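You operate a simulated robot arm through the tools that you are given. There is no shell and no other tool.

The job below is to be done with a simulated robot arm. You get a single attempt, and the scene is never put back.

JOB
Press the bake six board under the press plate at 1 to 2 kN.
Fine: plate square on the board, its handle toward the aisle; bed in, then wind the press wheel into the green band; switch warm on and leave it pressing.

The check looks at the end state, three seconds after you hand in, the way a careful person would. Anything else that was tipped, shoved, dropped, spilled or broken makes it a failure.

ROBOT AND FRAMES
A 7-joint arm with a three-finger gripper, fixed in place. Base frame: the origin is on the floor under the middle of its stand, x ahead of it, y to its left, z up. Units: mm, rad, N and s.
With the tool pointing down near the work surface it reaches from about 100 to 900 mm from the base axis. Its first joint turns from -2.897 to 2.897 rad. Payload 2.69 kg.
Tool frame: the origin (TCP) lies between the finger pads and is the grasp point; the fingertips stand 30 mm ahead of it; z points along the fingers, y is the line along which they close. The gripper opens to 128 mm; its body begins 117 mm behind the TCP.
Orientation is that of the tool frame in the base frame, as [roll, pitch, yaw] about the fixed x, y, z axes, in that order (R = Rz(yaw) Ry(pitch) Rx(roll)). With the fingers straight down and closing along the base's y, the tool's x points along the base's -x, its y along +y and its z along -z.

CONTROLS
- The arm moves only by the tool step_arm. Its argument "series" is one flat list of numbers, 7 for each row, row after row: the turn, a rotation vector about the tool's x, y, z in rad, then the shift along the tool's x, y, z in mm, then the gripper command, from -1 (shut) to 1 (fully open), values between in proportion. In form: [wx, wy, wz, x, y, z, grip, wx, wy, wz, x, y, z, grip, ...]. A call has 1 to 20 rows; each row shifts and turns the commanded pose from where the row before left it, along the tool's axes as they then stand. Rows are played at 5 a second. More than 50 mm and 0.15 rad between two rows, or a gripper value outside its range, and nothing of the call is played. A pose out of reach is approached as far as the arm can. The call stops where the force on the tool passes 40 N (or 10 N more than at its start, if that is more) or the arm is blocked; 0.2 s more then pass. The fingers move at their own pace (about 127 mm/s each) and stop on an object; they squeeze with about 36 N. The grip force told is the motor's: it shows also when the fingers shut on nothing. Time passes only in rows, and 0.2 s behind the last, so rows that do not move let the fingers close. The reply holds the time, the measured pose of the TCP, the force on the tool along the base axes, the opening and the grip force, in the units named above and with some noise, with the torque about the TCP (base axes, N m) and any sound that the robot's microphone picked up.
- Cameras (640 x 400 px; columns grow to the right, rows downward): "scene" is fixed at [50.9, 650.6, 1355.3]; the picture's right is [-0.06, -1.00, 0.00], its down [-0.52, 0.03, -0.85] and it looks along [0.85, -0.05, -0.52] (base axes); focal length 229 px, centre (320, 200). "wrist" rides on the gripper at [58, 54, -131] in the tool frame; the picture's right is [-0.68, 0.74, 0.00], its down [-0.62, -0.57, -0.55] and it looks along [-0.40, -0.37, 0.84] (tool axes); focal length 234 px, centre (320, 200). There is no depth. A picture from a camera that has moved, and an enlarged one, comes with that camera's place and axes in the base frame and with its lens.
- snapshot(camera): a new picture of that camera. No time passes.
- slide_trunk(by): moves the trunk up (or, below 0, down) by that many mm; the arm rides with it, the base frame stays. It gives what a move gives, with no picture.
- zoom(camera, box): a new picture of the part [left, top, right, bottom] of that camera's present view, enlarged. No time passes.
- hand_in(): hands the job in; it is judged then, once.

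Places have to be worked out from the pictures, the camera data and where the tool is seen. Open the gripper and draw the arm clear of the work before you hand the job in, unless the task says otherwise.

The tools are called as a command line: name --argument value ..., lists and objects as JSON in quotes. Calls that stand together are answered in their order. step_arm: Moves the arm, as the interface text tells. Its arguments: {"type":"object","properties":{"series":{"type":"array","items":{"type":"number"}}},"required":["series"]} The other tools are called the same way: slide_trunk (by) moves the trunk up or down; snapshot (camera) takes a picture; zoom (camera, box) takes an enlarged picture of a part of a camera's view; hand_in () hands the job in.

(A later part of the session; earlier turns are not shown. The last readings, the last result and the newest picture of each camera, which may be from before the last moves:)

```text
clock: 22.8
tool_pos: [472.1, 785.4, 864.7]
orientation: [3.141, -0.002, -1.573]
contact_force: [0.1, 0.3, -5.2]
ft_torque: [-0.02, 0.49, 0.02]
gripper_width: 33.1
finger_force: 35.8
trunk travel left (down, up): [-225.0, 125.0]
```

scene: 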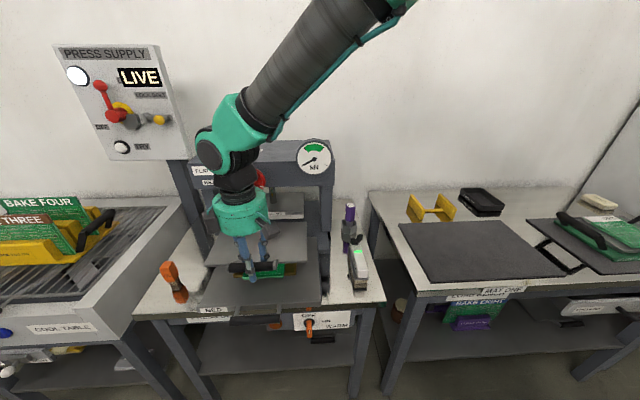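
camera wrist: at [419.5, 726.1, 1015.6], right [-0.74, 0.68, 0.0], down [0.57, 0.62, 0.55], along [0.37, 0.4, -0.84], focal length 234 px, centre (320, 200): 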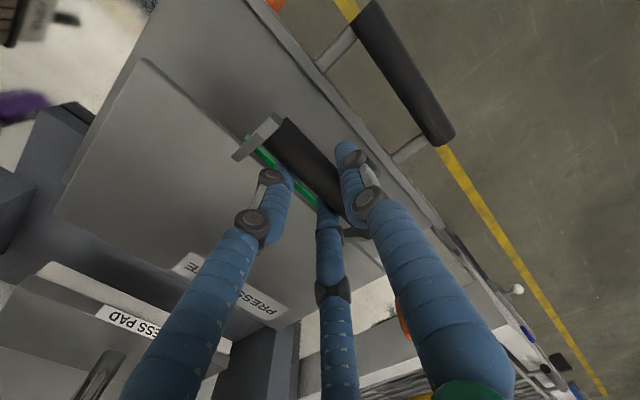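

No contact yet at z = 864.7. I'll continue down in 2 mm steps.

step_arm --series '[0, 0, 0, 0, 0, 2, -1, 0, 0, 0, 0, 0, 2, -1, 0, 0, 0, 0, 0, 2, -1, 0, 0, 0, 0, 0, 0, -1]'

zoom --camera "scene" --box '[190, 220, 330, 310]'

```text
clock: 23.8
tool_pos: [471.6, 785.4, 859.1]
orientation: [3.141, 0.0, -1.571]
contact_force: [-0.5, -0.4, -5.6]
ft_torque: [-0.01, 0.46, -0.01]
gripper_width: 33.0
finger_force: 36.4
trunk travel left (down, up): [-225.0, 125.0]
```

```text
4.44 times, centred on (260, 265) of scene
camera zoom: at [50.9, 650.6, 1355.3], right [-0.06, -1.0, 0.0], down [-0.52, 0.03, -0.85], along [0.85, -0.05, -0.52], focal length 1017 px, centre (587, -89)
```

zoom: 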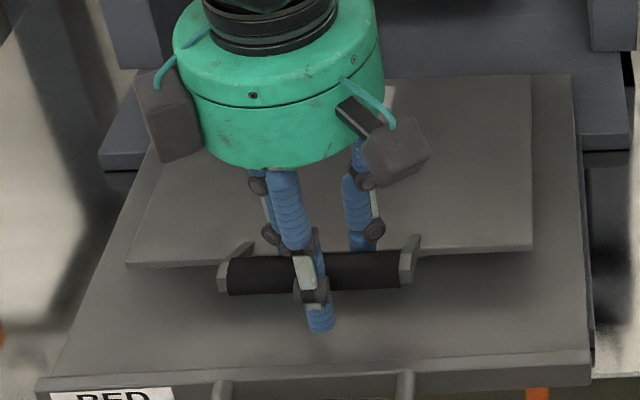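

Still the plain weight at z = 859. I'll continue down in small steps and watch for the force to change.

step_arm --series '[0, 0, 0, 0, 0, 2, -1, 0, 0, 0, 0, 0, 2, -1, 0, 0, 0, 0, 0, 2, -1, 0, 0, 0, 0, 0, 0, -1]'

```text
clock: 24.8
tool_pos: [472.0, 784.3, 854.2]
orientation: [3.141, 0.0, -1.572]
contact_force: [0.0, 1.3, -4.0]
ft_torque: [-0.02, 0.47, 0.0]
gripper_width: 33.2
finger_force: 36.8
trunk travel left (down, up): [-225.0, 125.0]
```

The force is barely changed, −4.0 N at z = 854. Two more small steps.

step_arm --series '[0, 0, 0, 0, 0, 1.5, -1, 0, 0, 0, 0, 0, 1.5, -1, 0, 0, 0, 0, 0, 0, -1]'

```text
clock: 25.6
tool_pos: [471.5, 785.2, 850.2]
orientation: [3.141, 0.0, -1.572]
contact_force: [1.3, 0.8, -2.3]
ft_torque: [0.32, -0.12, 0.0]
gripper_width: 33.0
finger_force: 35.1
trunk travel left (down, up): [-225.0, 125.0]
```

Contact: the torque has shifted and part of the weight has gone. I'll take one more small step so the plate is fully supported before I release.

step_arm --series '[0, 0, 0, 0, 0, 1.5, -1, 0, 0, 0, 0, 0, 0, -1]'

zoom --camera "scene" --box '[190, 220, 330, 310]'

snapshot --camera "wrist"

```text
clock: 26.2
tool_pos: [471.7, 785.6, 850.3]
orientation: [-3.141, 0.001, -1.573]
contact_force: [0.2, 0.5, 4.3]
ft_torque: [-0.21, 0.07, -0.02]
gripper_width: 32.9
finger_force: 36.3
trunk travel left (down, up): [-225.0, 125.0]
```

```text
4.44 times, centred on (260, 265) of scene
camera zoom: at [50.9, 650.6, 1355.3], right [-0.06, -1.0, 0.0], down [-0.52, 0.03, -0.85], along [0.85, -0.05, -0.52], focal length 1017 px, centre (587, -89)
```

zoom: 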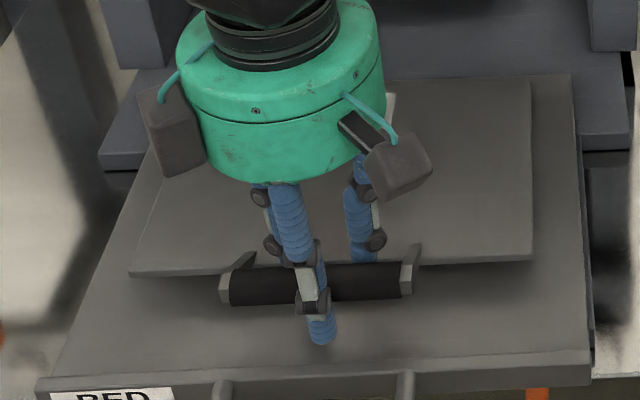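

```text
taken
camera wrist: at [418.1, 727.0, 981.2], right [-0.74, 0.68, 0.0], down [0.57, 0.61, 0.55], along [0.37, 0.4, -0.84], focal length 234 px, centre (320, 200)
```

wrist: 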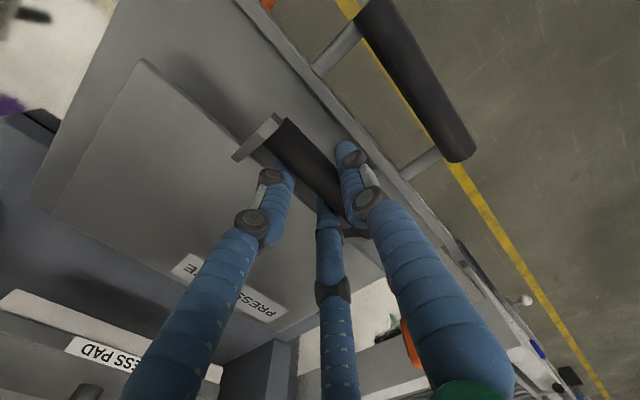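

The plate met the board at tool z ≈ 850.5, so the board top is ≈ 811 and the board lies a little farther in than I had estimated. Comparing plate and board edges in the same fixed camera, the plate should go about 7 mm more in +x and 1.5 mm in +y, so I'll lift slightly, shift and lower it again.

step_arm --series '[0, 0, 0, 0, 0, -6, -1, 0, 0, 0, -0.8, -3.5, -2, -1, 0, 0, 0, -0.7, -3.5, 0, -1, 0, 0, 0, 0, 0, 0, -1]'

zoom --camera "scene" --box '[200, 225, 320, 300]'

zoom --camera "wrist" --box '[220, 100, 380, 250]'

```text
clock: 27.2
tool_pos: [477.5, 786.5, 856.8]
orientation: [3.141, -0.001, -1.573]
contact_force: [0.7, -0.5, -4.6]
ft_torque: [-0.02, 0.54, 0.03]
gripper_width: 33.0
finger_force: 35.3
trunk travel left (down, up): [-225.0, 125.0]
```

```text
5.33 times, centred on (260, 262) of scene
camera zoom: at [50.9, 650.6, 1355.3], right [-0.06, -1.0, 0.0], down [-0.52, 0.03, -0.85], along [0.85, -0.05, -0.52], focal length 1220 px, centre (640, -133)
```

zoom: 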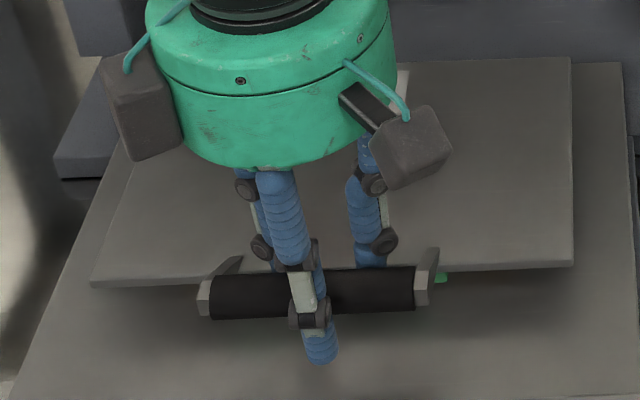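

```text
2.67 times, centred on (300, 175) of wrist
camera zoom: at [425.2, 728.3, 988.3], right [-0.74, 0.68, 0.0], down [0.57, 0.62, 0.55], along [0.37, 0.4, -0.84], focal length 624 px, centre (373, 267)
```

zoom: 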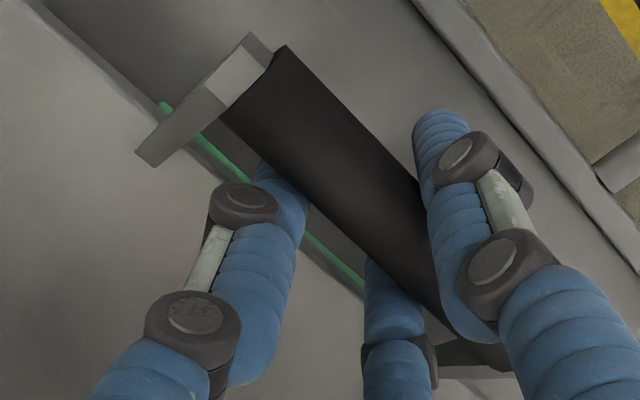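

The thin green line shows the board's front edge about 3 mm behind the plate's front edge, so the plate is close to centred. I'll lower it gently onto the board.

step_arm --series '[0, 0, 0, 0, 0, 3, -1, 0, 0, 0, 0, 0, 2, -1, 0, 0, 0, 0, 0, 1.5, -1, 0, 0, 0, 0, 0, 0, -1]'

```text
clock: 28.2
tool_pos: [477.7, 787.9, 850.4]
orientation: [3.141, -0.001, -1.573]
contact_force: [0.6, 1.2, -2.7]
ft_torque: [0.05, 0.01, 0.02]
gripper_width: 33.0
finger_force: 35.4
trunk travel left (down, up): [-225.0, 125.0]
```

Contact is made and level, with almost no torque. I'll settle 1 mm more and release gently, opening just enough to clear the bar.

step_arm --series '[0, 0, 0, 0, 0, 1, -1, 0, 0, 0, 0, 0, 0, -1, 0, 0, 0, 0, 0, 0, -0.45, 0, 0, 0, 0, 0, 0, -0.35, 0, 0, 0, 0, 0, 0, -0.1, 0, 0, 0, 0, 0, 0, 0.1]'

zoom --camera "scene" --box '[200, 225, 320, 300]'

snapshot --camera "wrist"

```text
clock: 29.6
tool_pos: [477.3, 787.2, 850.1]
orientation: [-3.14, 0.001, -1.572]
contact_force: [-1.6, 0.4, 0.4]
ft_torque: [0.01, 0.02, 0.01]
gripper_width: 70.1
finger_force: 0.0
trunk travel left (down, up): [-225.0, 125.0]
```

```text
5.33 times, centred on (260, 262) of scene
camera zoom: at [50.9, 650.6, 1355.3], right [-0.06, -1.0, 0.0], down [-0.52, 0.03, -0.85], along [0.85, -0.05, -0.52], focal length 1220 px, centre (640, -133)
```

zoom: 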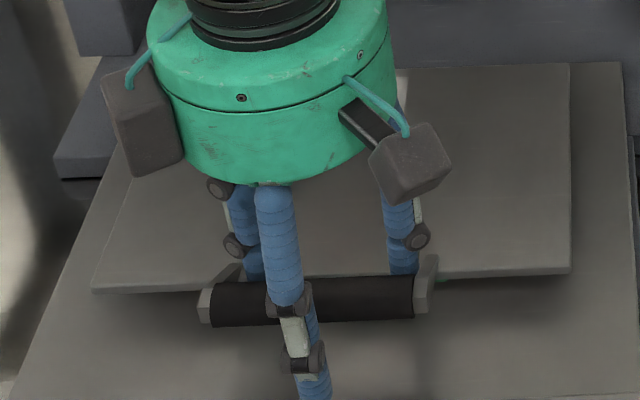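

```text
taken
camera wrist: at [424.5, 729.2, 980.1], right [-0.74, 0.68, 0.0], down [0.57, 0.62, 0.55], along [0.37, 0.4, -0.84], focal length 234 px, centre (320, 200)
```

wrist: 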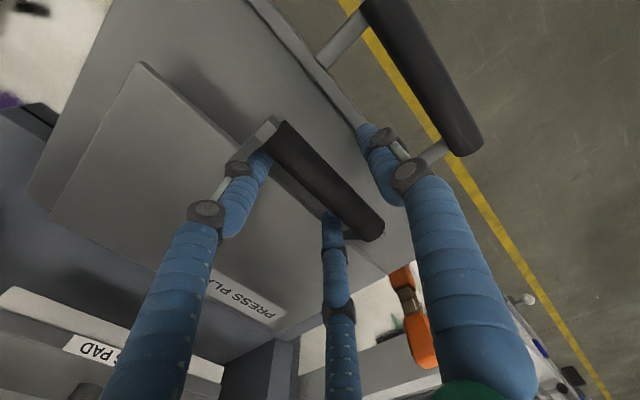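

Released, and the plate stays put on the board. I'll lift the gripper straight up and away to view it unobstructed.

step_arm --series '[0, 0, 0, 0, 0, -15, 0.1, 0, 0, 0, 0, 0, -25, 0.1, 0, 0, 0, 0, 0, -40, 0.1, 0, 0, 0, 0, 0, -40, 0.1, 0, 0, 0, 0, 40, 0, 0.1, 0, 0, 0, 40, 20, 0, 0.1, 0, 0, 0, 45, 0, 0, 0.1, 0, 0, 0, 45, 0, 0, 0.1, 0, 0, 0, 45, 0, 0, 0.1, 0, 0, 0, 45, 0, 0, 0.1]'

snapshot --camera "scene"

snapshot --camera "wrist"

zoom --camera "scene" --box '[190, 220, 330, 310]'

```text
clock: 31.8
tool_pos: [416.6, 567.6, 971.3]
orientation: [-3.141, 0.001, -1.573]
contact_force: [0.2, 0.9, 0.5]
ft_torque: [0.0, -0.02, 0.01]
gripper_width: 70.8
finger_force: 0.1
trunk travel left (down, up): [-225.0, 125.0]
```

```text
taken
```

scene: 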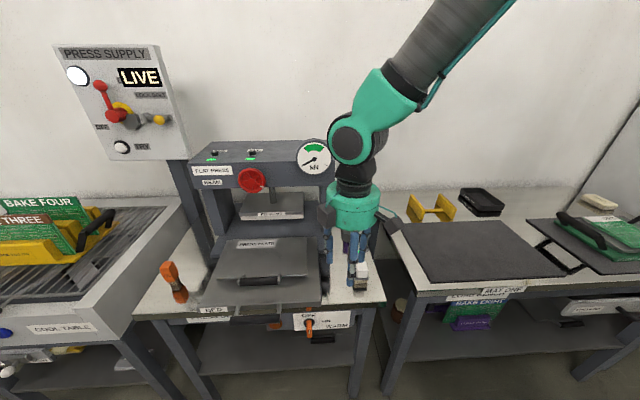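

```text
taken
camera wrist: at [363.5, 508.6, 1102.2], right [-0.74, 0.68, 0.0], down [0.57, 0.62, 0.55], along [0.37, 0.4, -0.84], focal length 234 px, centre (320, 200)
```

wrist: 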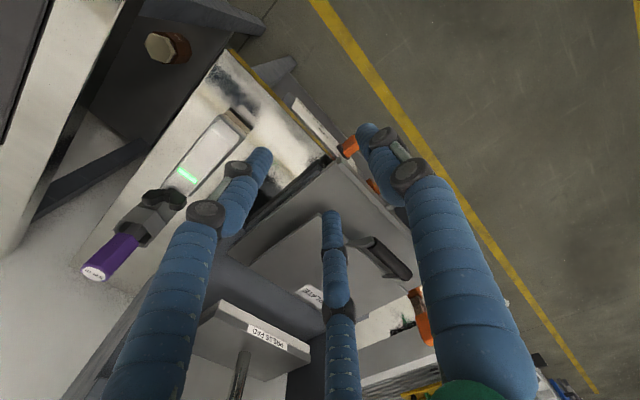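

```text
4.44 times, centred on (260, 265) of scene
camera zoom: at [50.9, 650.6, 1355.3], right [-0.06, -1.0, 0.0], down [-0.52, 0.03, -0.85], along [0.85, -0.05, -0.52], focal length 1017 px, centre (587, -89)
```

zoom: 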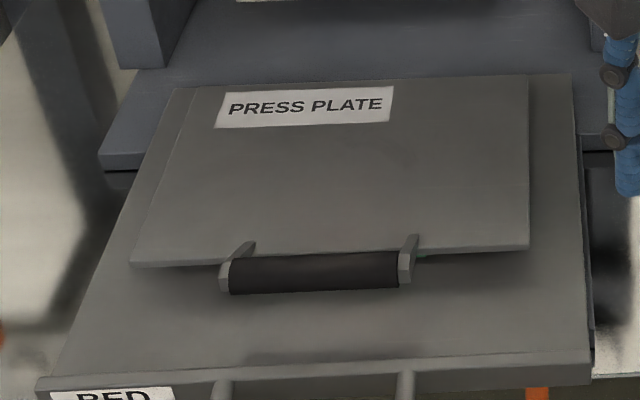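

The plate sits square on the board with its handle toward the aisle. Next is the bed: I'll move so the wrist camera looks at the bed's pull handle and find its height and position.

step_arm --series '[0, 0, 0, -34, 28.5, 0, 0.1, 0, 0, 0, -34, 28.5, 0, 0.1, 0, 0, 0, -34, 28.5, 0, 0.1, 0, 0, 0, -34, 28.5, 0, 0.1]'

snapshot --camera "wrist"

zoom --camera "scene" --box '[190, 270, 350, 370]'

```text
clock: 32.8
tool_pos: [302.6, 704.0, 970.1]
orientation: [-3.141, -0.001, -1.573]
contact_force: [1.2, -0.2, -0.9]
ft_torque: [0.01, 0.02, 0.01]
gripper_width: 70.5
finger_force: 0.0
trunk travel left (down, up): [-225.0, 125.0]
```

```text
taken
camera wrist: at [249.5, 645.7, 1102.8], right [-0.74, 0.68, 0.0], down [0.57, 0.62, 0.55], along [0.37, 0.4, -0.84], focal length 234 px, centre (320, 200)
```

wrist: 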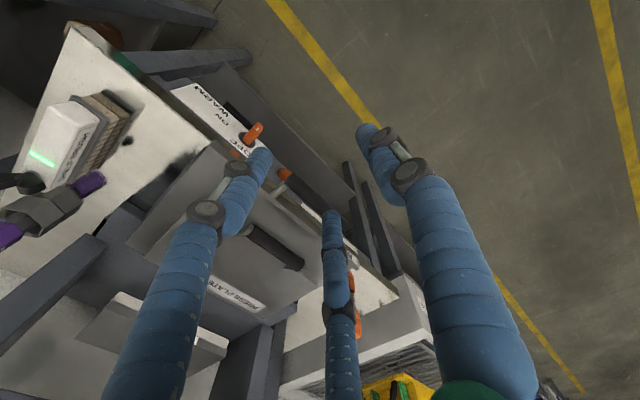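

```text
4.00 times, centred on (270, 320) of scene
camera zoom: at [50.9, 650.6, 1355.3], right [-0.06, -1.0, 0.0], down [-0.52, 0.03, -0.85], along [0.85, -0.05, -0.52], focal length 915 px, centre (520, -280)
```

zoom: 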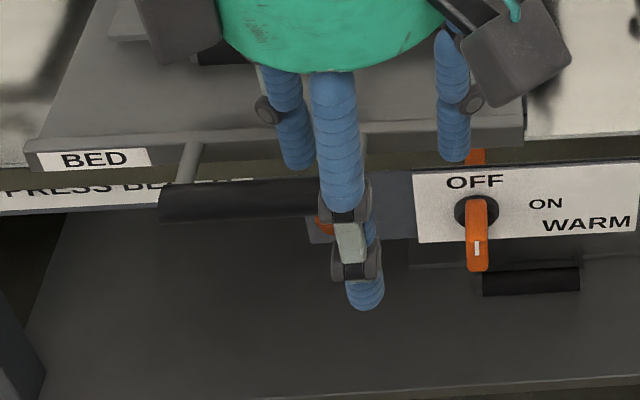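

A finger hides the handle. I'll open the gripper fully, shift a little and look again.

step_arm --series '[0, 0, 0, 0, 20, 0, 1, 0, 0, 0, -20, 20, 0, 1, 0, 0, 0, -20, 0, 0, 1]'

snapshot --camera "wrist"

zoom --camera "wrist" --box '[180, 100, 400, 240]'

zoom --camera "scene" --box '[230, 290, 370, 370]'

```text
clock: 33.6
tool_pos: [263.0, 743.8, 969.8]
orientation: [-3.141, -0.001, -1.571]
contact_force: [-1.0, -0.3, 0.6]
ft_torque: [-0.05, -0.05, 0.0]
gripper_width: 128.1
finger_force: 0.0
trunk travel left (down, up): [-225.0, 125.0]
```

```text
taken
camera wrist: at [209.1, 685.8, 1101.0], right [-0.74, 0.68, 0.0], down [0.57, 0.62, 0.55], along [0.37, 0.4, -0.84], focal length 234 px, centre (320, 200)
```

wrist: 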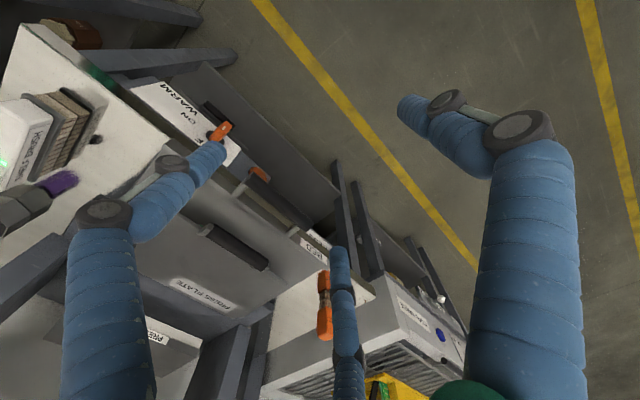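

```text
2.86 times, centred on (290, 170) of wrist
camera zoom: at [209.1, 685.8, 1101.0], right [-0.74, 0.68, 0.0], down [0.57, 0.62, 0.55], along [0.37, 0.4, -0.84], focal length 669 px, centre (406, 286)
```

zoom: 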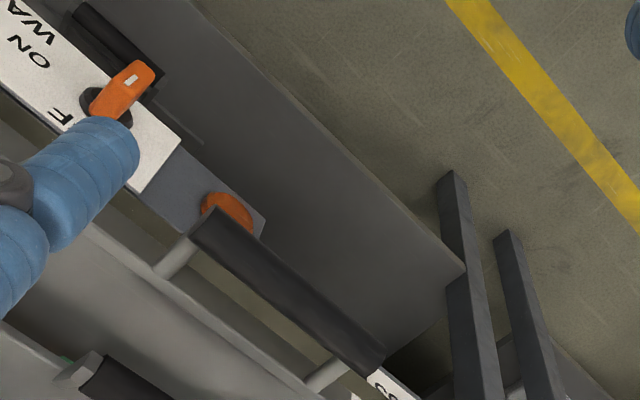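

```text
4.57 times, centred on (300, 330) of scene
camera zoom: at [50.9, 650.6, 1355.3], right [-0.06, -1.0, 0.0], down [-0.52, 0.03, -0.85], along [0.85, -0.05, -0.52], focal length 1046 px, centre (411, -394)
```

zoom: 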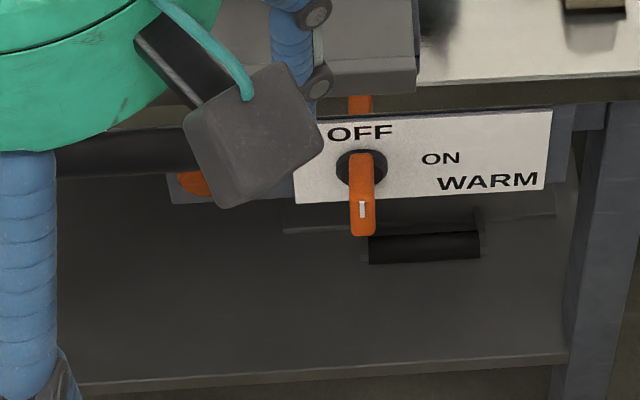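

The pull handle stands out in front of the bed at about y≈788. I'll pitch the tool forward toward the press and go lower, both to see the handle, bench edge and warm switch from the front and because this posture gives more reach.

step_arm --series '[0.15, 0, 0, 0, 0, 0, 0.3, 0.15, 0, 0, 0, 0, 0, 0.3, 0.15, 0, 0, 0, 0, 0, 0.3, 0.15, 0, 0, 0, 0, 0, 0.3, 0.15, 0, 0, 0, 0, 0, 0.3, 0.15, 0, 0, 0, 0, 0, 0.3]'

snapshot --camera "wrist"

snapshot --camera "scene"

```text
clock: 35.2
tool_pos: [349.4, 723.3, 997.6]
orientation: [-2.24, 0.04, -1.686]
contact_force: [0.2, 0.2, 0.6]
ft_torque: [-0.02, 0.02, 0.02]
gripper_width: 83.4
finger_force: 0.0
trunk travel left (down, up): [-225.0, 125.0]
stopped in row 6: the arm was blocked; the commanded pose is now the measured one
```

```text
taken
camera wrist: at [207.8, 679.4, 1035.0], right [-0.37, 0.75, -0.55], down [-0.01, 0.59, 0.81], along [0.93, 0.31, -0.21], focal length 234 px, centre (320, 200)
```

wrist: 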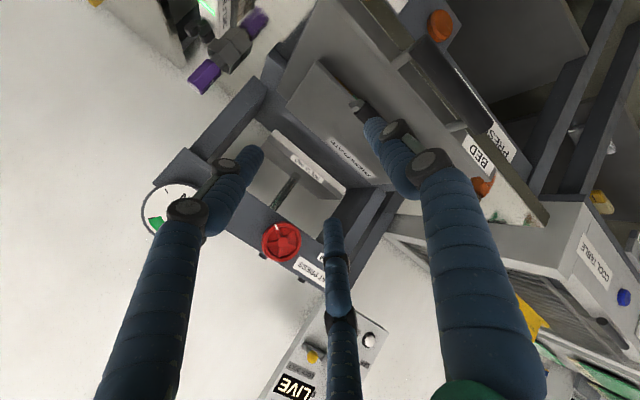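

```text
taken
```

scene: 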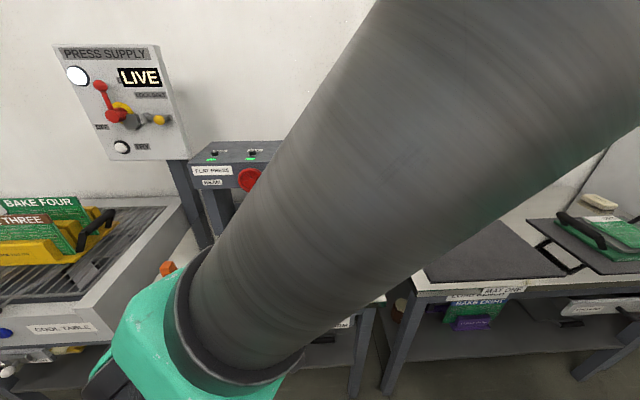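

The forward pitch ran into a wrist limit with the trunk this high and the arm this folded. I'll raise the hand and then lower the trunk, so the forearm lies flatter and the wrist has more freedom.

step_arm --series '[0, 0, 0, -1.6, -31.3, -24.8, 0.3, 0, 0, 0, -1.6, -31.3, -24.8, 0.3, 0, 0, 0, -1.6, -31.3, -24.8, 0.3]'

slide_trunk --by -120

snapshot --camera "scene"

snapshot --camera "wrist"

```text
clock: 36.0
tool_pos: [344.1, 725.2, 1116.2]
orientation: [-2.239, 0.035, -1.678]
contact_force: [-0.4, 0.2, 0.1]
ft_torque: [-0.02, -0.05, -0.01]
gripper_width: 83.0
finger_force: 0.1
trunk travel left (down, up): [-225.0, 125.0]
```

```text
clock: 37.5
tool_pos: [343.2, 726.6, 996.7]
orientation: [-2.24, 0.038, -1.678]
contact_force: [0.2, 0.6, -0.1]
ft_torque: [0.01, 0.05, -0.02]
gripper_width: 83.3
finger_force: 0.0
trunk travel left (down, up): [-105.0, 245.0]
```

```text
taken
```

scene: 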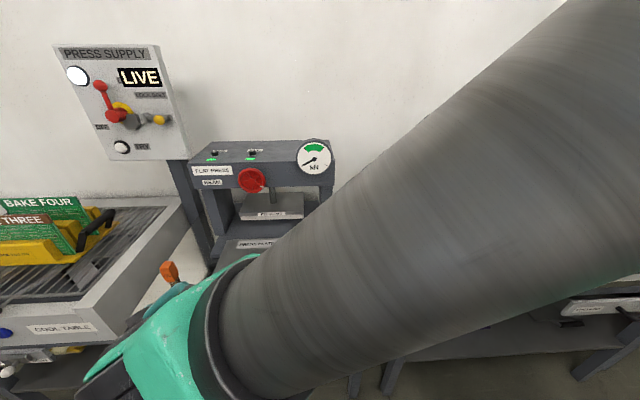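

```text
taken
camera wrist: at [203.1, 681.4, 1034.4], right [-0.38, 0.74, -0.55], down [-0.02, 0.59, 0.81], along [0.93, 0.31, -0.21], focal length 234 px, centre (320, 200)
```

wrist: 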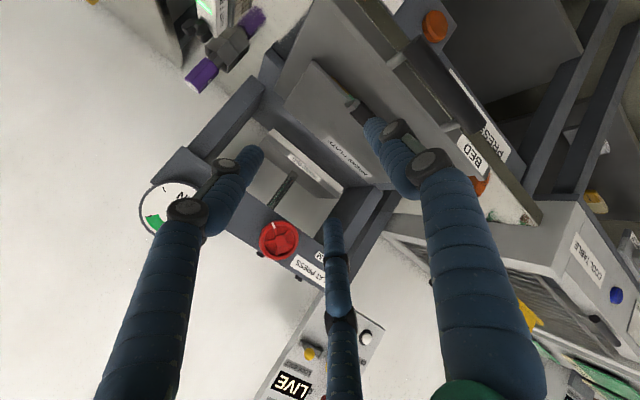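

The trunk is down 120 mm and the view of the press front is clear. I'll enlarge the bed handle and the wheel areas in the wrist view.

zoom --camera "wrist" --box '[340, 0, 560, 200]'

zoom --camera "wrist" --box '[130, 100, 370, 300]'

```text
2.00 times, centred on (450, 100) of wrist
camera zoom: at [203.1, 681.4, 1034.4], right [-0.38, 0.74, -0.55], down [-0.02, 0.59, 0.81], along [0.93, 0.31, -0.21], focal length 468 px, centre (60, 400)
```

zoom: 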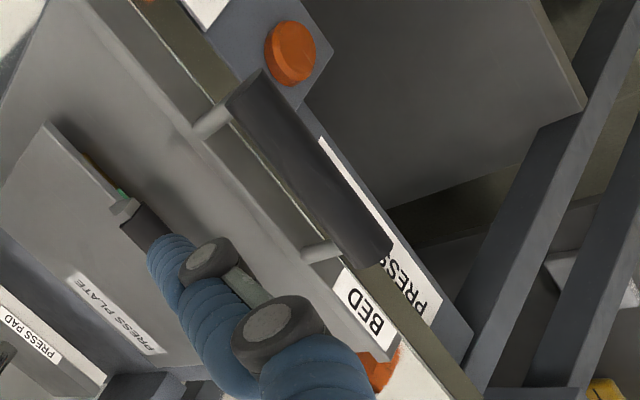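

```text
2.00 times, centred on (250, 200) of wrist
camera zoom: at [203.1, 681.4, 1034.4], right [-0.38, 0.74, -0.55], down [-0.02, 0.59, 0.81], along [0.93, 0.31, -0.21], focal length 468 px, centre (460, 200)
```

zoom: 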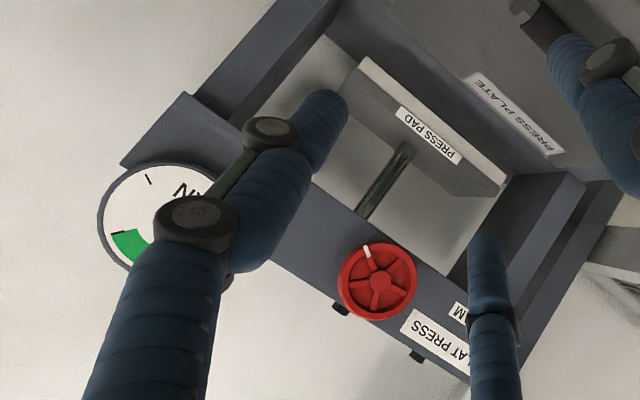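

The bed bar runs at x≈386, y 730–853, z≈807, with a post near each end. I'll square the tool to it, set the opening to 54 mm and go to a stand-off in front of its middle.

step_arm --series '[-0.004, -0.06, -0.096, 0, 0, 0, -0.156, 0, 0, 0, -16, 29, 14.1, -0.156, 0, 0, 0, -16, 29, 14.1, -0.156, 0, 0, 0, -16, 29, 14.1, -0.156, 0, 0, 0, -16, 29, 14.1, -0.156]'

snapshot --camera "wrist"

snapshot --camera "scene"

```text
clock: 38.9
tool_pos: [358.8, 782.9, 895.9]
orientation: [-2.239, 0.031, -1.625]
contact_force: [-0.5, 0.9, -0.7]
ft_torque: [-0.07, -0.04, -0.08]
gripper_width: 54.0
finger_force: 0.2
trunk travel left (down, up): [-105.0, 245.0]
stopped in row 5: the arm was blocked; the commanded pose is now the measured one
```

```text
taken
camera wrist: at [220.2, 730.4, 933.5], right [-0.42, 0.72, -0.56], down [-0.05, 0.59, 0.8], along [0.91, 0.36, -0.21], focal length 234 px, centre (320, 200)
```

wrist: 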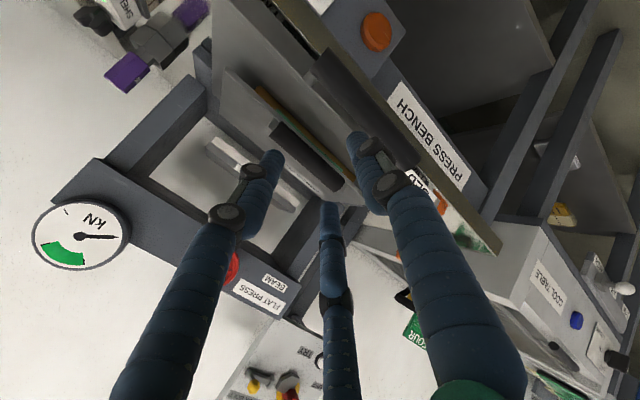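

```text
taken
```

scene: 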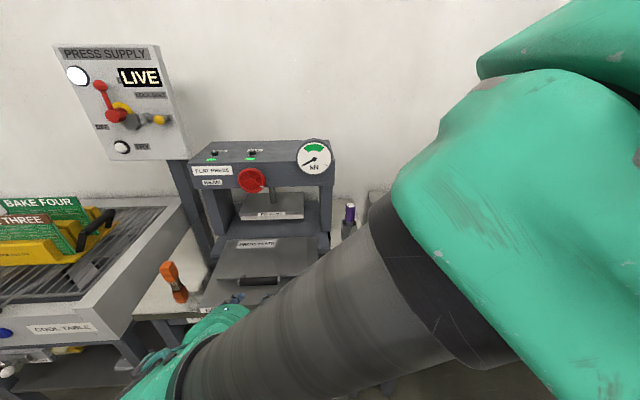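

The arm jams when the tool points along +x while reaching this far left, so a more natural posture with the tool pointing outward along the arm is needed. I'll swing the tool direction to about 45° azimuth with 43° of tilt and close the fingers, to push the bed bar with the fingertips.

step_arm --series '[-0.0648, -0.1032, 0, 0, 0, 0, -1, -0.0648, -0.1032, 0, 0, 0, 0, -1, -0.0648, -0.1032, 0, 0, 0, 0, -1, -0.0648, -0.1032, 0, 0, 0, 0, -1, -0.0648, -0.1032, 0, 0, 0, 0, -1]'

snapshot --camera "scene"

snapshot --camera "wrist"

```text
clock: 40.1
tool_pos: [356.0, 783.4, 895.2]
orientation: [-2.49, 0.401, -1.254]
contact_force: [-0.3, 1.0, 0.2]
ft_torque: [-0.01, -0.01, -0.01]
gripper_width: 2.1
finger_force: 31.6
trunk travel left (down, up): [-105.0, 245.0]
```

```text
taken
```

scene: 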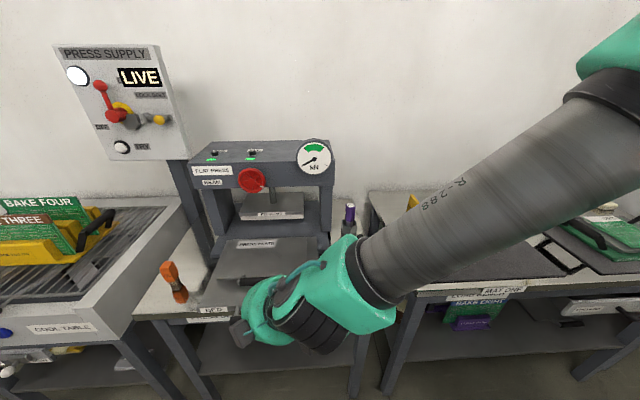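

```text
taken
camera wrist: at [265.6, 667.4, 938.8], right [-0.81, 0.57, -0.15], down [0.03, 0.29, 0.96], along [0.59, 0.77, -0.25], focal length 234 px, centre (320, 200)
```

wrist: 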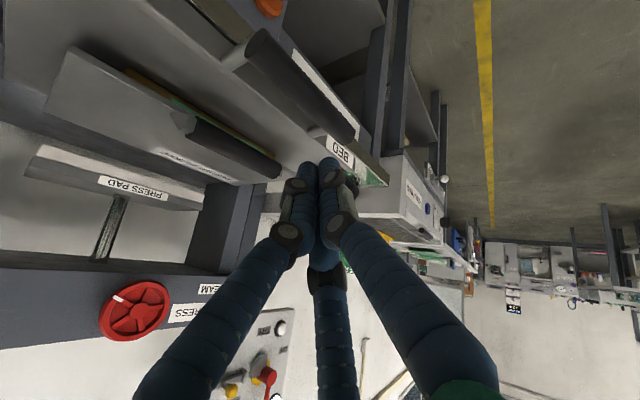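

The posture works. From this low side view I can check the plate against the board and see the bed handle, so I'll enlarge it.

zoom --camera "wrist" --box '[30, 20, 300, 190]'

zoom --camera "wrist" --box '[200, 0, 420, 190]'

```text
2.35 times, centred on (165, 105) of wrist
camera zoom: at [265.6, 667.4, 938.8], right [-0.81, 0.57, -0.15], down [0.03, 0.29, 0.96], along [0.59, 0.77, -0.25], focal length 551 px, centre (685, 424)
```

zoom: 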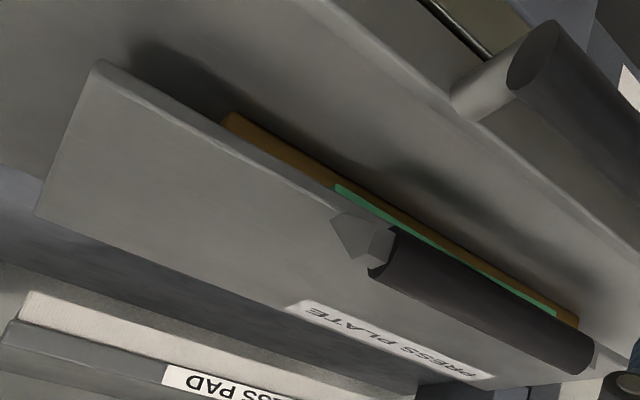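

```text
2.11 times, centred on (310, 95) of wrist
camera zoom: at [265.6, 667.4, 938.8], right [-0.81, 0.57, -0.15], down [0.03, 0.29, 0.96], along [0.59, 0.77, -0.25], focal length 493 px, centre (341, 421)
```

zoom: 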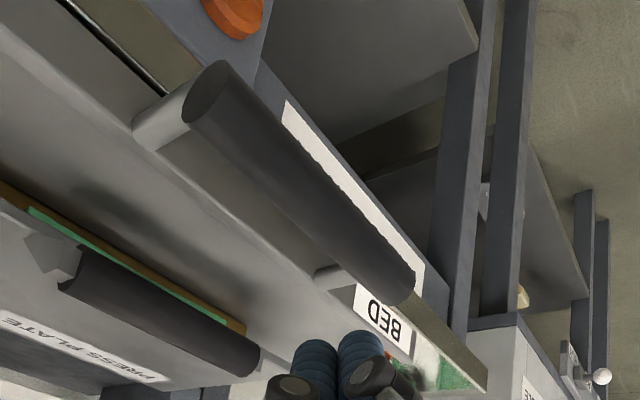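

The board edge lies centred beneath the plate, with the brown slab under it. I'll go down behind the bed bar: first back, then down to about z 815.

step_arm --series '[0, 0, 0, -14.6, 25.6, -11.8, -1, 0, 0, 0, 15.6, 22.35, 29.3, -1, 0, 0, 0, 15.6, 22.35, 29.3, -1, 0, 0, 0, 0, 0, 0, -1]'

snapshot --camera "wrist"

snapshot --camera "scene"

```text
clock: 41.1
tool_pos: [322.2, 789.8, 819.1]
orientation: [-2.489, 0.402, -1.253]
contact_force: [0.4, 0.3, -0.3]
ft_torque: [-0.01, -0.01, -0.01]
gripper_width: 2.1
finger_force: 31.9
trunk travel left (down, up): [-105.0, 245.0]
```

```text
taken
camera wrist: at [233.2, 674.8, 861.0], right [-0.8, 0.57, -0.15], down [0.03, 0.29, 0.96], along [0.59, 0.77, -0.25], focal length 234 px, centre (320, 200)
```

wrist: 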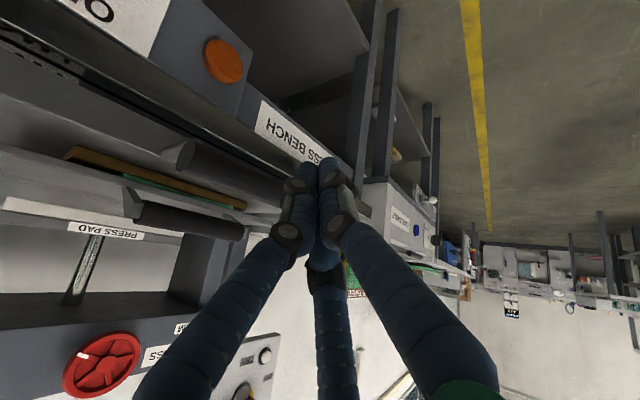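

```text
taken
```

scene: 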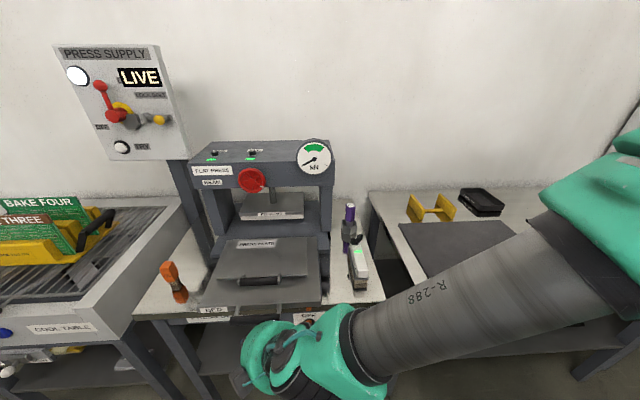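

The fingertips are about 25 mm behind the bar at bar height. I'll push in +x gently and watch the force and how the bed moves.

step_arm --series '[0, 0, 0, 1.56, 2.24, 2.93, -1, 0, 0, 0, 2.83, -8.29, 4.82, -1, 0, 0, 0, 2.83, -8.29, 4.82, -1, 0, 0, 0, 2.83, -8.29, 4.82, -1, 0, 0, 0, 2.83, -8.29, 4.82, -1, 0, 0, 0, 2.83, -8.29, 4.82, -1, 0, 0, 0, 2.83, -8.29, 4.82, -1]'

snapshot --camera "wrist"

snapshot --camera "scene"

```text
clock: 42.7
tool_pos: [385.0, 792.0, 812.8]
orientation: [-2.488, 0.401, -1.253]
contact_force: [0.0, -0.7, 0.0]
ft_torque: [-0.01, -0.01, -0.02]
gripper_width: 1.8
finger_force: 31.4
trunk travel left (down, up): [-105.0, 245.0]
```

```text
taken
camera wrist: at [294.3, 675.4, 856.7], right [-0.8, 0.58, -0.15], down [0.03, 0.28, 0.96], along [0.59, 0.77, -0.24], focal length 234 px, centre (320, 200)
```

wrist: 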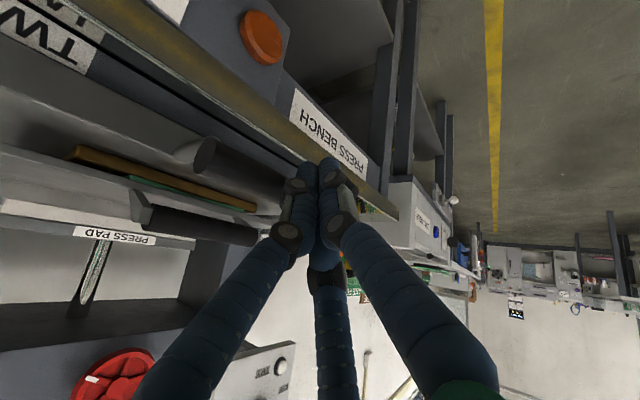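

```text
taken
```

scene: 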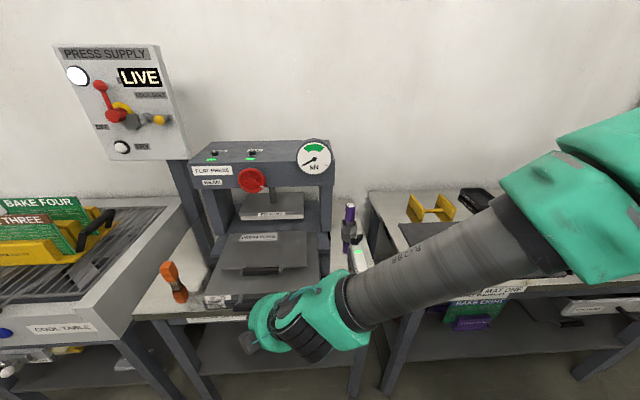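

The bed has started moving in with negligible force. I'll continue pushing in +x.

step_arm --series '[0, 0, 0, 2.83, -8.29, 4.82, -1, 0, 0, 0, 2.83, -8.29, 4.82, -1, 0, 0, 0, 2.83, -8.29, 4.82, -1, 0, 0, 0, 2.83, -8.29, 4.82, -1, 0, 0, 0, 2.83, -8.29, 4.82, -1, 0, 0, 0, 2.83, -8.29, 4.82, -1, 0, 0, 0, 2.83, -8.29, 4.82, -1, 0, 0, 0, 2.83, -8.29, 4.82, -1]'

snapshot --camera "wrist"

snapshot --camera "scene"

```text
clock: 44.5
tool_pos: [466.7, 790.6, 812.8]
orientation: [-2.486, 0.403, -1.253]
contact_force: [-1.2, 0.1, -0.2]
ft_torque: [0.01, 0.03, -0.02]
gripper_width: 2.3
finger_force: 31.6
trunk travel left (down, up): [-105.0, 245.0]
```

```text
taken
camera wrist: at [375.0, 674.2, 856.6], right [-0.8, 0.58, -0.15], down [0.03, 0.28, 0.96], along [0.59, 0.77, -0.24], focal length 234 px, centre (320, 200)
```

wrist: 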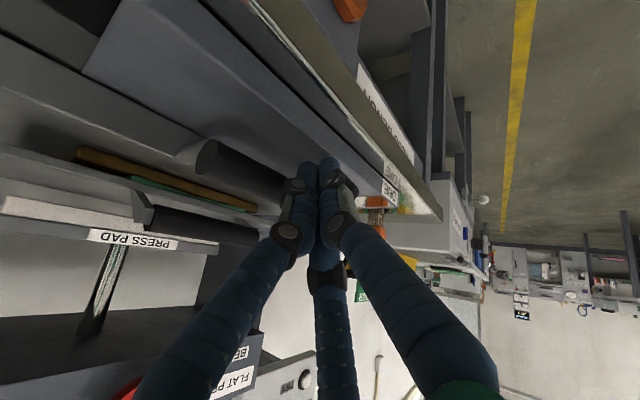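

```text
taken
```

scene: 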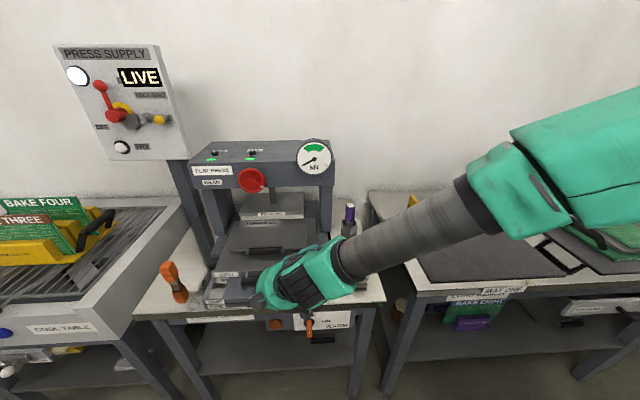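

The bed slides smoothly, about 110 mm in so far. I'll push on with the same steps.

step_arm --series '[0, 0, 0, 2.83, -8.29, 4.82, -1, 0, 0, 0, 2.83, -8.29, 4.82, -1, 0, 0, 0, 2.83, -8.29, 4.82, -1, 0, 0, 0, 2.83, -8.29, 4.82, -1, 0, 0, 0, 2.83, -8.29, 4.82, -1, 0, 0, 0, 2.83, -8.29, 4.82, -1, 0, 0, 0, 2.83, -8.29, 4.82, -1]'

snapshot --camera "wrist"

snapshot --camera "scene"

```text
clock: 46.1
tool_pos: [534.3, 790.5, 813.9]
orientation: [-2.486, 0.404, -1.254]
contact_force: [-0.3, -0.2, -0.3]
ft_torque: [0.01, -0.01, 0.01]
gripper_width: 1.8
finger_force: 31.7
trunk travel left (down, up): [-105.0, 245.0]
```

```text
taken
camera wrist: at [444.7, 675.7, 857.2], right [-0.8, 0.58, -0.15], down [0.03, 0.28, 0.96], along [0.59, 0.77, -0.24], focal length 234 px, centre (320, 200)
```

wrist: 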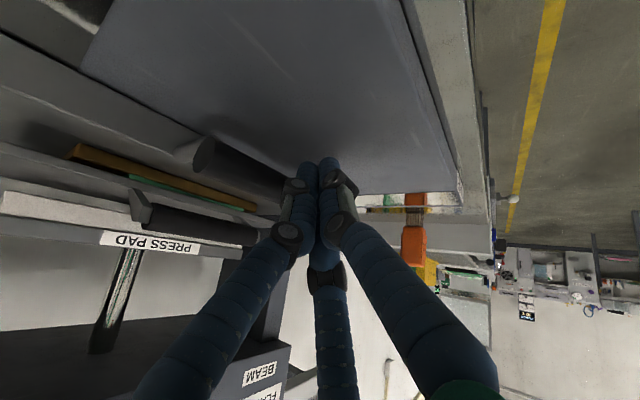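

```text
taken
```

scene: 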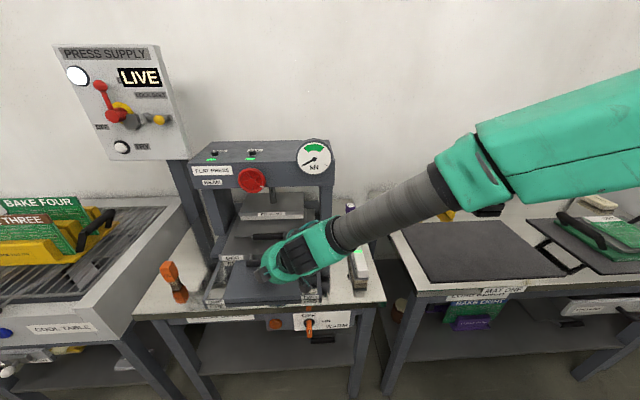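

About 180 mm of stroke so far with no resistance. I'll enlarge the scene around the bed to check how far it has to go and that nothing else was touched.

zoom --camera "scene" --box '[180, 180, 380, 320]'

zoom --camera "wrist" --box '[0, 80, 320, 280]'

```text
2.86 times, centred on (280, 250) of scene
camera zoom: at [50.9, 650.6, 1355.3], right [-0.06, -1.0, 0.0], down [-0.52, 0.03, -0.85], along [0.85, -0.05, -0.52], focal length 654 px, centre (434, 57)
```

zoom: 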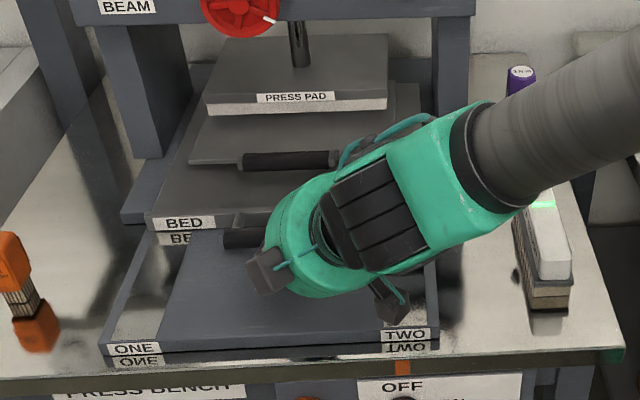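

```text
2.00 times, centred on (160, 180) of wrist
camera zoom: at [444.7, 675.7, 857.2], right [-0.8, 0.58, -0.15], down [0.03, 0.28, 0.96], along [0.59, 0.77, -0.24], focal length 468 px, centre (640, 240)
```

zoom: 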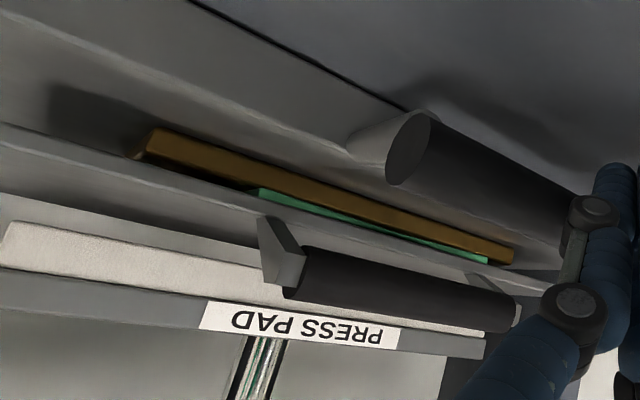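

The plate is going in beneath the pad with clearance. I'll continue in smaller steps until the bed meets its stop.

step_arm --series '[0, 0, 0, 1.7, -4.98, 2.89, -1, 0, 0, 0, 1.7, -4.98, 2.89, -1, 0, 0, 0, 1.7, -4.98, 2.89, -1, 0, 0, 0, 1.7, -4.98, 2.89, -1, 0, 0, 0, 1.7, -4.98, 2.89, -1]'

zoom --camera "scene" --box '[180, 180, 380, 320]'

```text
clock: 47.3
tool_pos: [564.9, 791.1, 814.6]
orientation: [-2.489, 0.4, -1.253]
contact_force: [0.2, -0.3, -0.7]
ft_torque: [0.0, 0.0, -0.01]
gripper_width: 2.1
finger_force: 31.1
trunk travel left (down, up): [-105.0, 245.0]
```

```text
2.86 times, centred on (280, 250) of scene
camera zoom: at [50.9, 650.6, 1355.3], right [-0.06, -1.0, 0.0], down [-0.52, 0.03, -0.85], along [0.85, -0.05, -0.52], focal length 654 px, centre (434, 57)
```

zoom: 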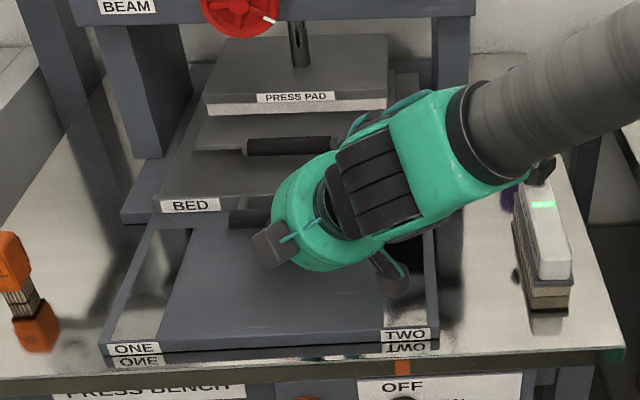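

Still free at x = 565. A few more small steps toward the stop.

step_arm --series '[0, 0, 0, 1.13, -3.32, 1.93, -1, 0, 0, 0, 1.13, -3.32, 1.93, -1, 0, 0, 0, 1.13, -3.32, 1.93, -1, 0, 0, 0, 1.13, -3.32, 1.93, -1, 0, 0, 0, 1.13, -3.32, 1.93, -1]'

zoom --camera "scene" --box '[180, 180, 380, 320]'

snapshot --camera "wrist"

```text
clock: 48.5
tool_pos: [584.4, 790.0, 813.5]
orientation: [-2.488, 0.402, -1.252]
contact_force: [0.3, -0.5, -0.9]
ft_torque: [0.0, -0.03, 0.02]
gripper_width: 1.9
finger_force: 31.6
trunk travel left (down, up): [-105.0, 245.0]
```

```text
2.86 times, centred on (280, 250) of scene
camera zoom: at [50.9, 650.6, 1355.3], right [-0.06, -1.0, 0.0], down [-0.52, 0.03, -0.85], along [0.85, -0.05, -0.52], focal length 654 px, centre (434, 57)
```

zoom: 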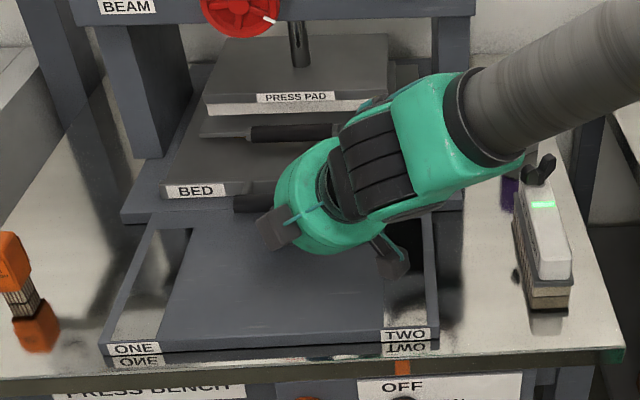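

```text
taken
camera wrist: at [494.1, 675.3, 856.3], right [-0.8, 0.58, -0.15], down [0.03, 0.29, 0.96], along [0.59, 0.77, -0.25], focal length 234 px, centre (320, 200)
```

wrist: 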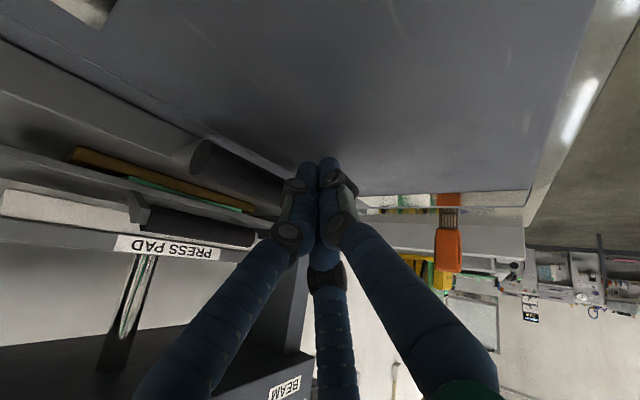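

The pad front is ≈ x 770 and its centre ≈ 853; the plate centre is now ≈ 823, so about 30 mm remains. I'll push on in small steps, watching for the stop.

step_arm --series '[0, 0, 0, 1.13, -3.32, 1.93, -1, 0, 0, 0, 1.13, -3.32, 1.93, -1, 0, 0, 0, 1.13, -3.32, 1.93, -1, 0, 0, 0, 1.13, -3.32, 1.93, -1, 0, 0, 0, 1.13, -3.32, 1.93, -1, 0, 0, 0, 1.13, -3.32, 1.93, -1]'

zoom --camera "scene" --box '[180, 180, 380, 320]'

```text
clock: 49.4
tool_pos: [592.3, 793.1, 810.6]
orientation: [-2.492, 0.399, -1.25]
contact_force: [-8.6, -8.2, 6.4]
ft_torque: [-0.03, 0.18, 0.15]
gripper_width: 2.1
finger_force: 31.5
trunk travel left (down, up): [-105.0, 245.0]
stopped in row 4: the force on the tool passed its limit at 46 N (the readings are from after the stop); the commanded pose is now the measured one
```

```text
2.86 times, centred on (280, 250) of scene
camera zoom: at [50.9, 650.6, 1355.3], right [-0.06, -1.0, 0.0], down [-0.52, 0.03, -0.85], along [0.85, -0.05, -0.52], focal length 654 px, centre (434, 57)
```

zoom: 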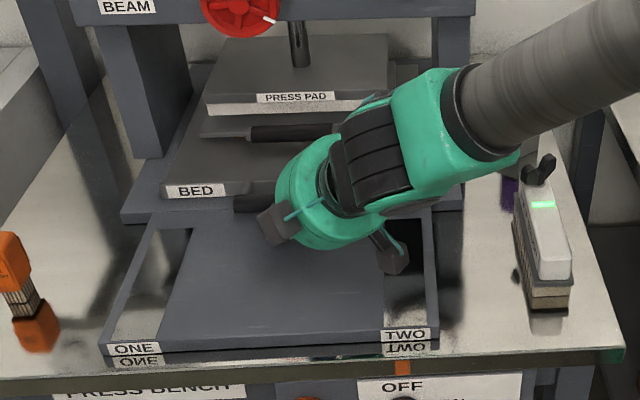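

The force passed 46 N at x = 592, so the bed seems to have met its stop. I'll back off a little and look to confirm it is fully home.

step_arm --series '[0, 0, 0, -4.25, 12.4, -7.2, -1, 0, 0, 0, -8.5, 24.9, -14.5, -1, 0, 0, 0, -8.5, 24.9, -14.5, -1, 0, 0, 0, -11.7, -16.8, -22, -1, 0, 0, 0, -11.7, -16.8, -22, -1]'

snapshot --camera "wrist"

zoom --camera "scene" --box '[180, 180, 380, 320]'

```text
clock: 50.6
tool_pos: [518.0, 791.6, 871.0]
orientation: [-2.495, 0.398, -1.251]
contact_force: [-0.8, 0.0, -0.3]
ft_torque: [0.08, -0.06, -0.02]
gripper_width: 2.2
finger_force: 31.1
trunk travel left (down, up): [-105.0, 245.0]
```

```text
taken
camera wrist: at [428.2, 675.6, 914.7], right [-0.81, 0.57, -0.15], down [0.03, 0.29, 0.96], along [0.59, 0.77, -0.25], focal length 234 px, centre (320, 200)
```

wrist: 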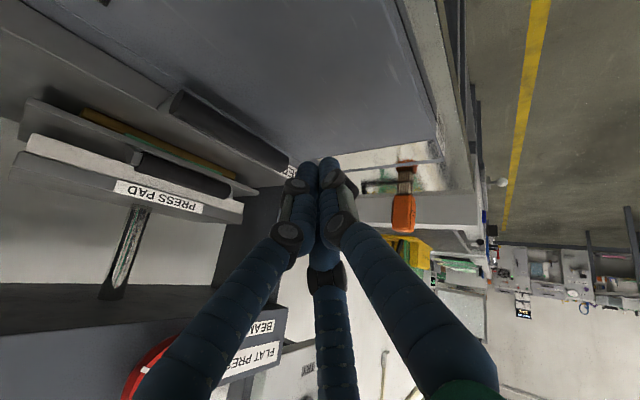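

```text
2.86 times, centred on (280, 250) of scene
camera zoom: at [50.9, 650.6, 1355.3], right [-0.06, -1.0, 0.0], down [-0.52, 0.03, -0.85], along [0.85, -0.05, -0.52], focal length 654 px, centre (434, 57)
```

zoom: 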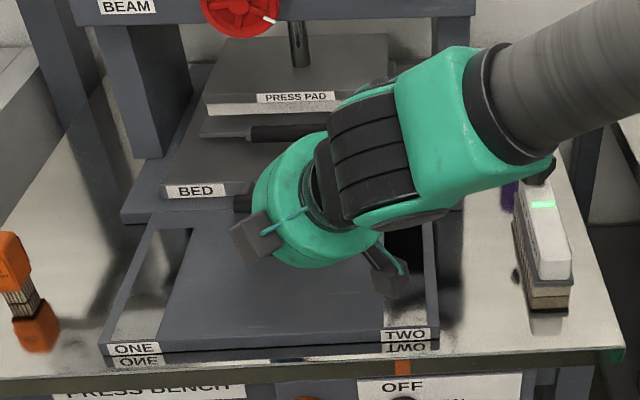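

I'll enlarge the wrist view of the pad, plate and bed to judge how they line up.

zoom --camera "wrist" --box '[0, 70, 300, 250]'

```text
2.13 times, centred on (150, 160) of wrist
camera zoom: at [428.2, 675.6, 914.7], right [-0.81, 0.57, -0.15], down [0.03, 0.29, 0.96], along [0.59, 0.77, -0.25], focal length 500 px, centre (683, 285)
```

zoom: 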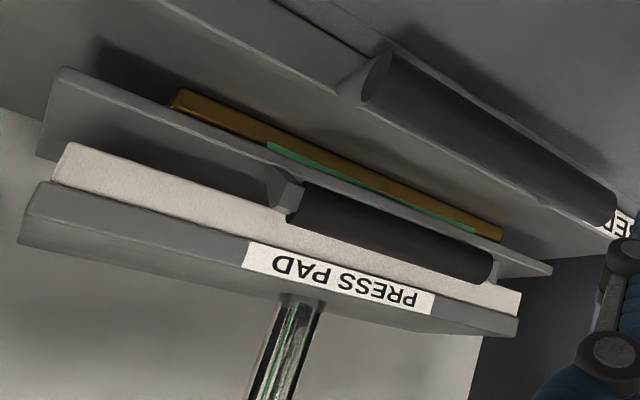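

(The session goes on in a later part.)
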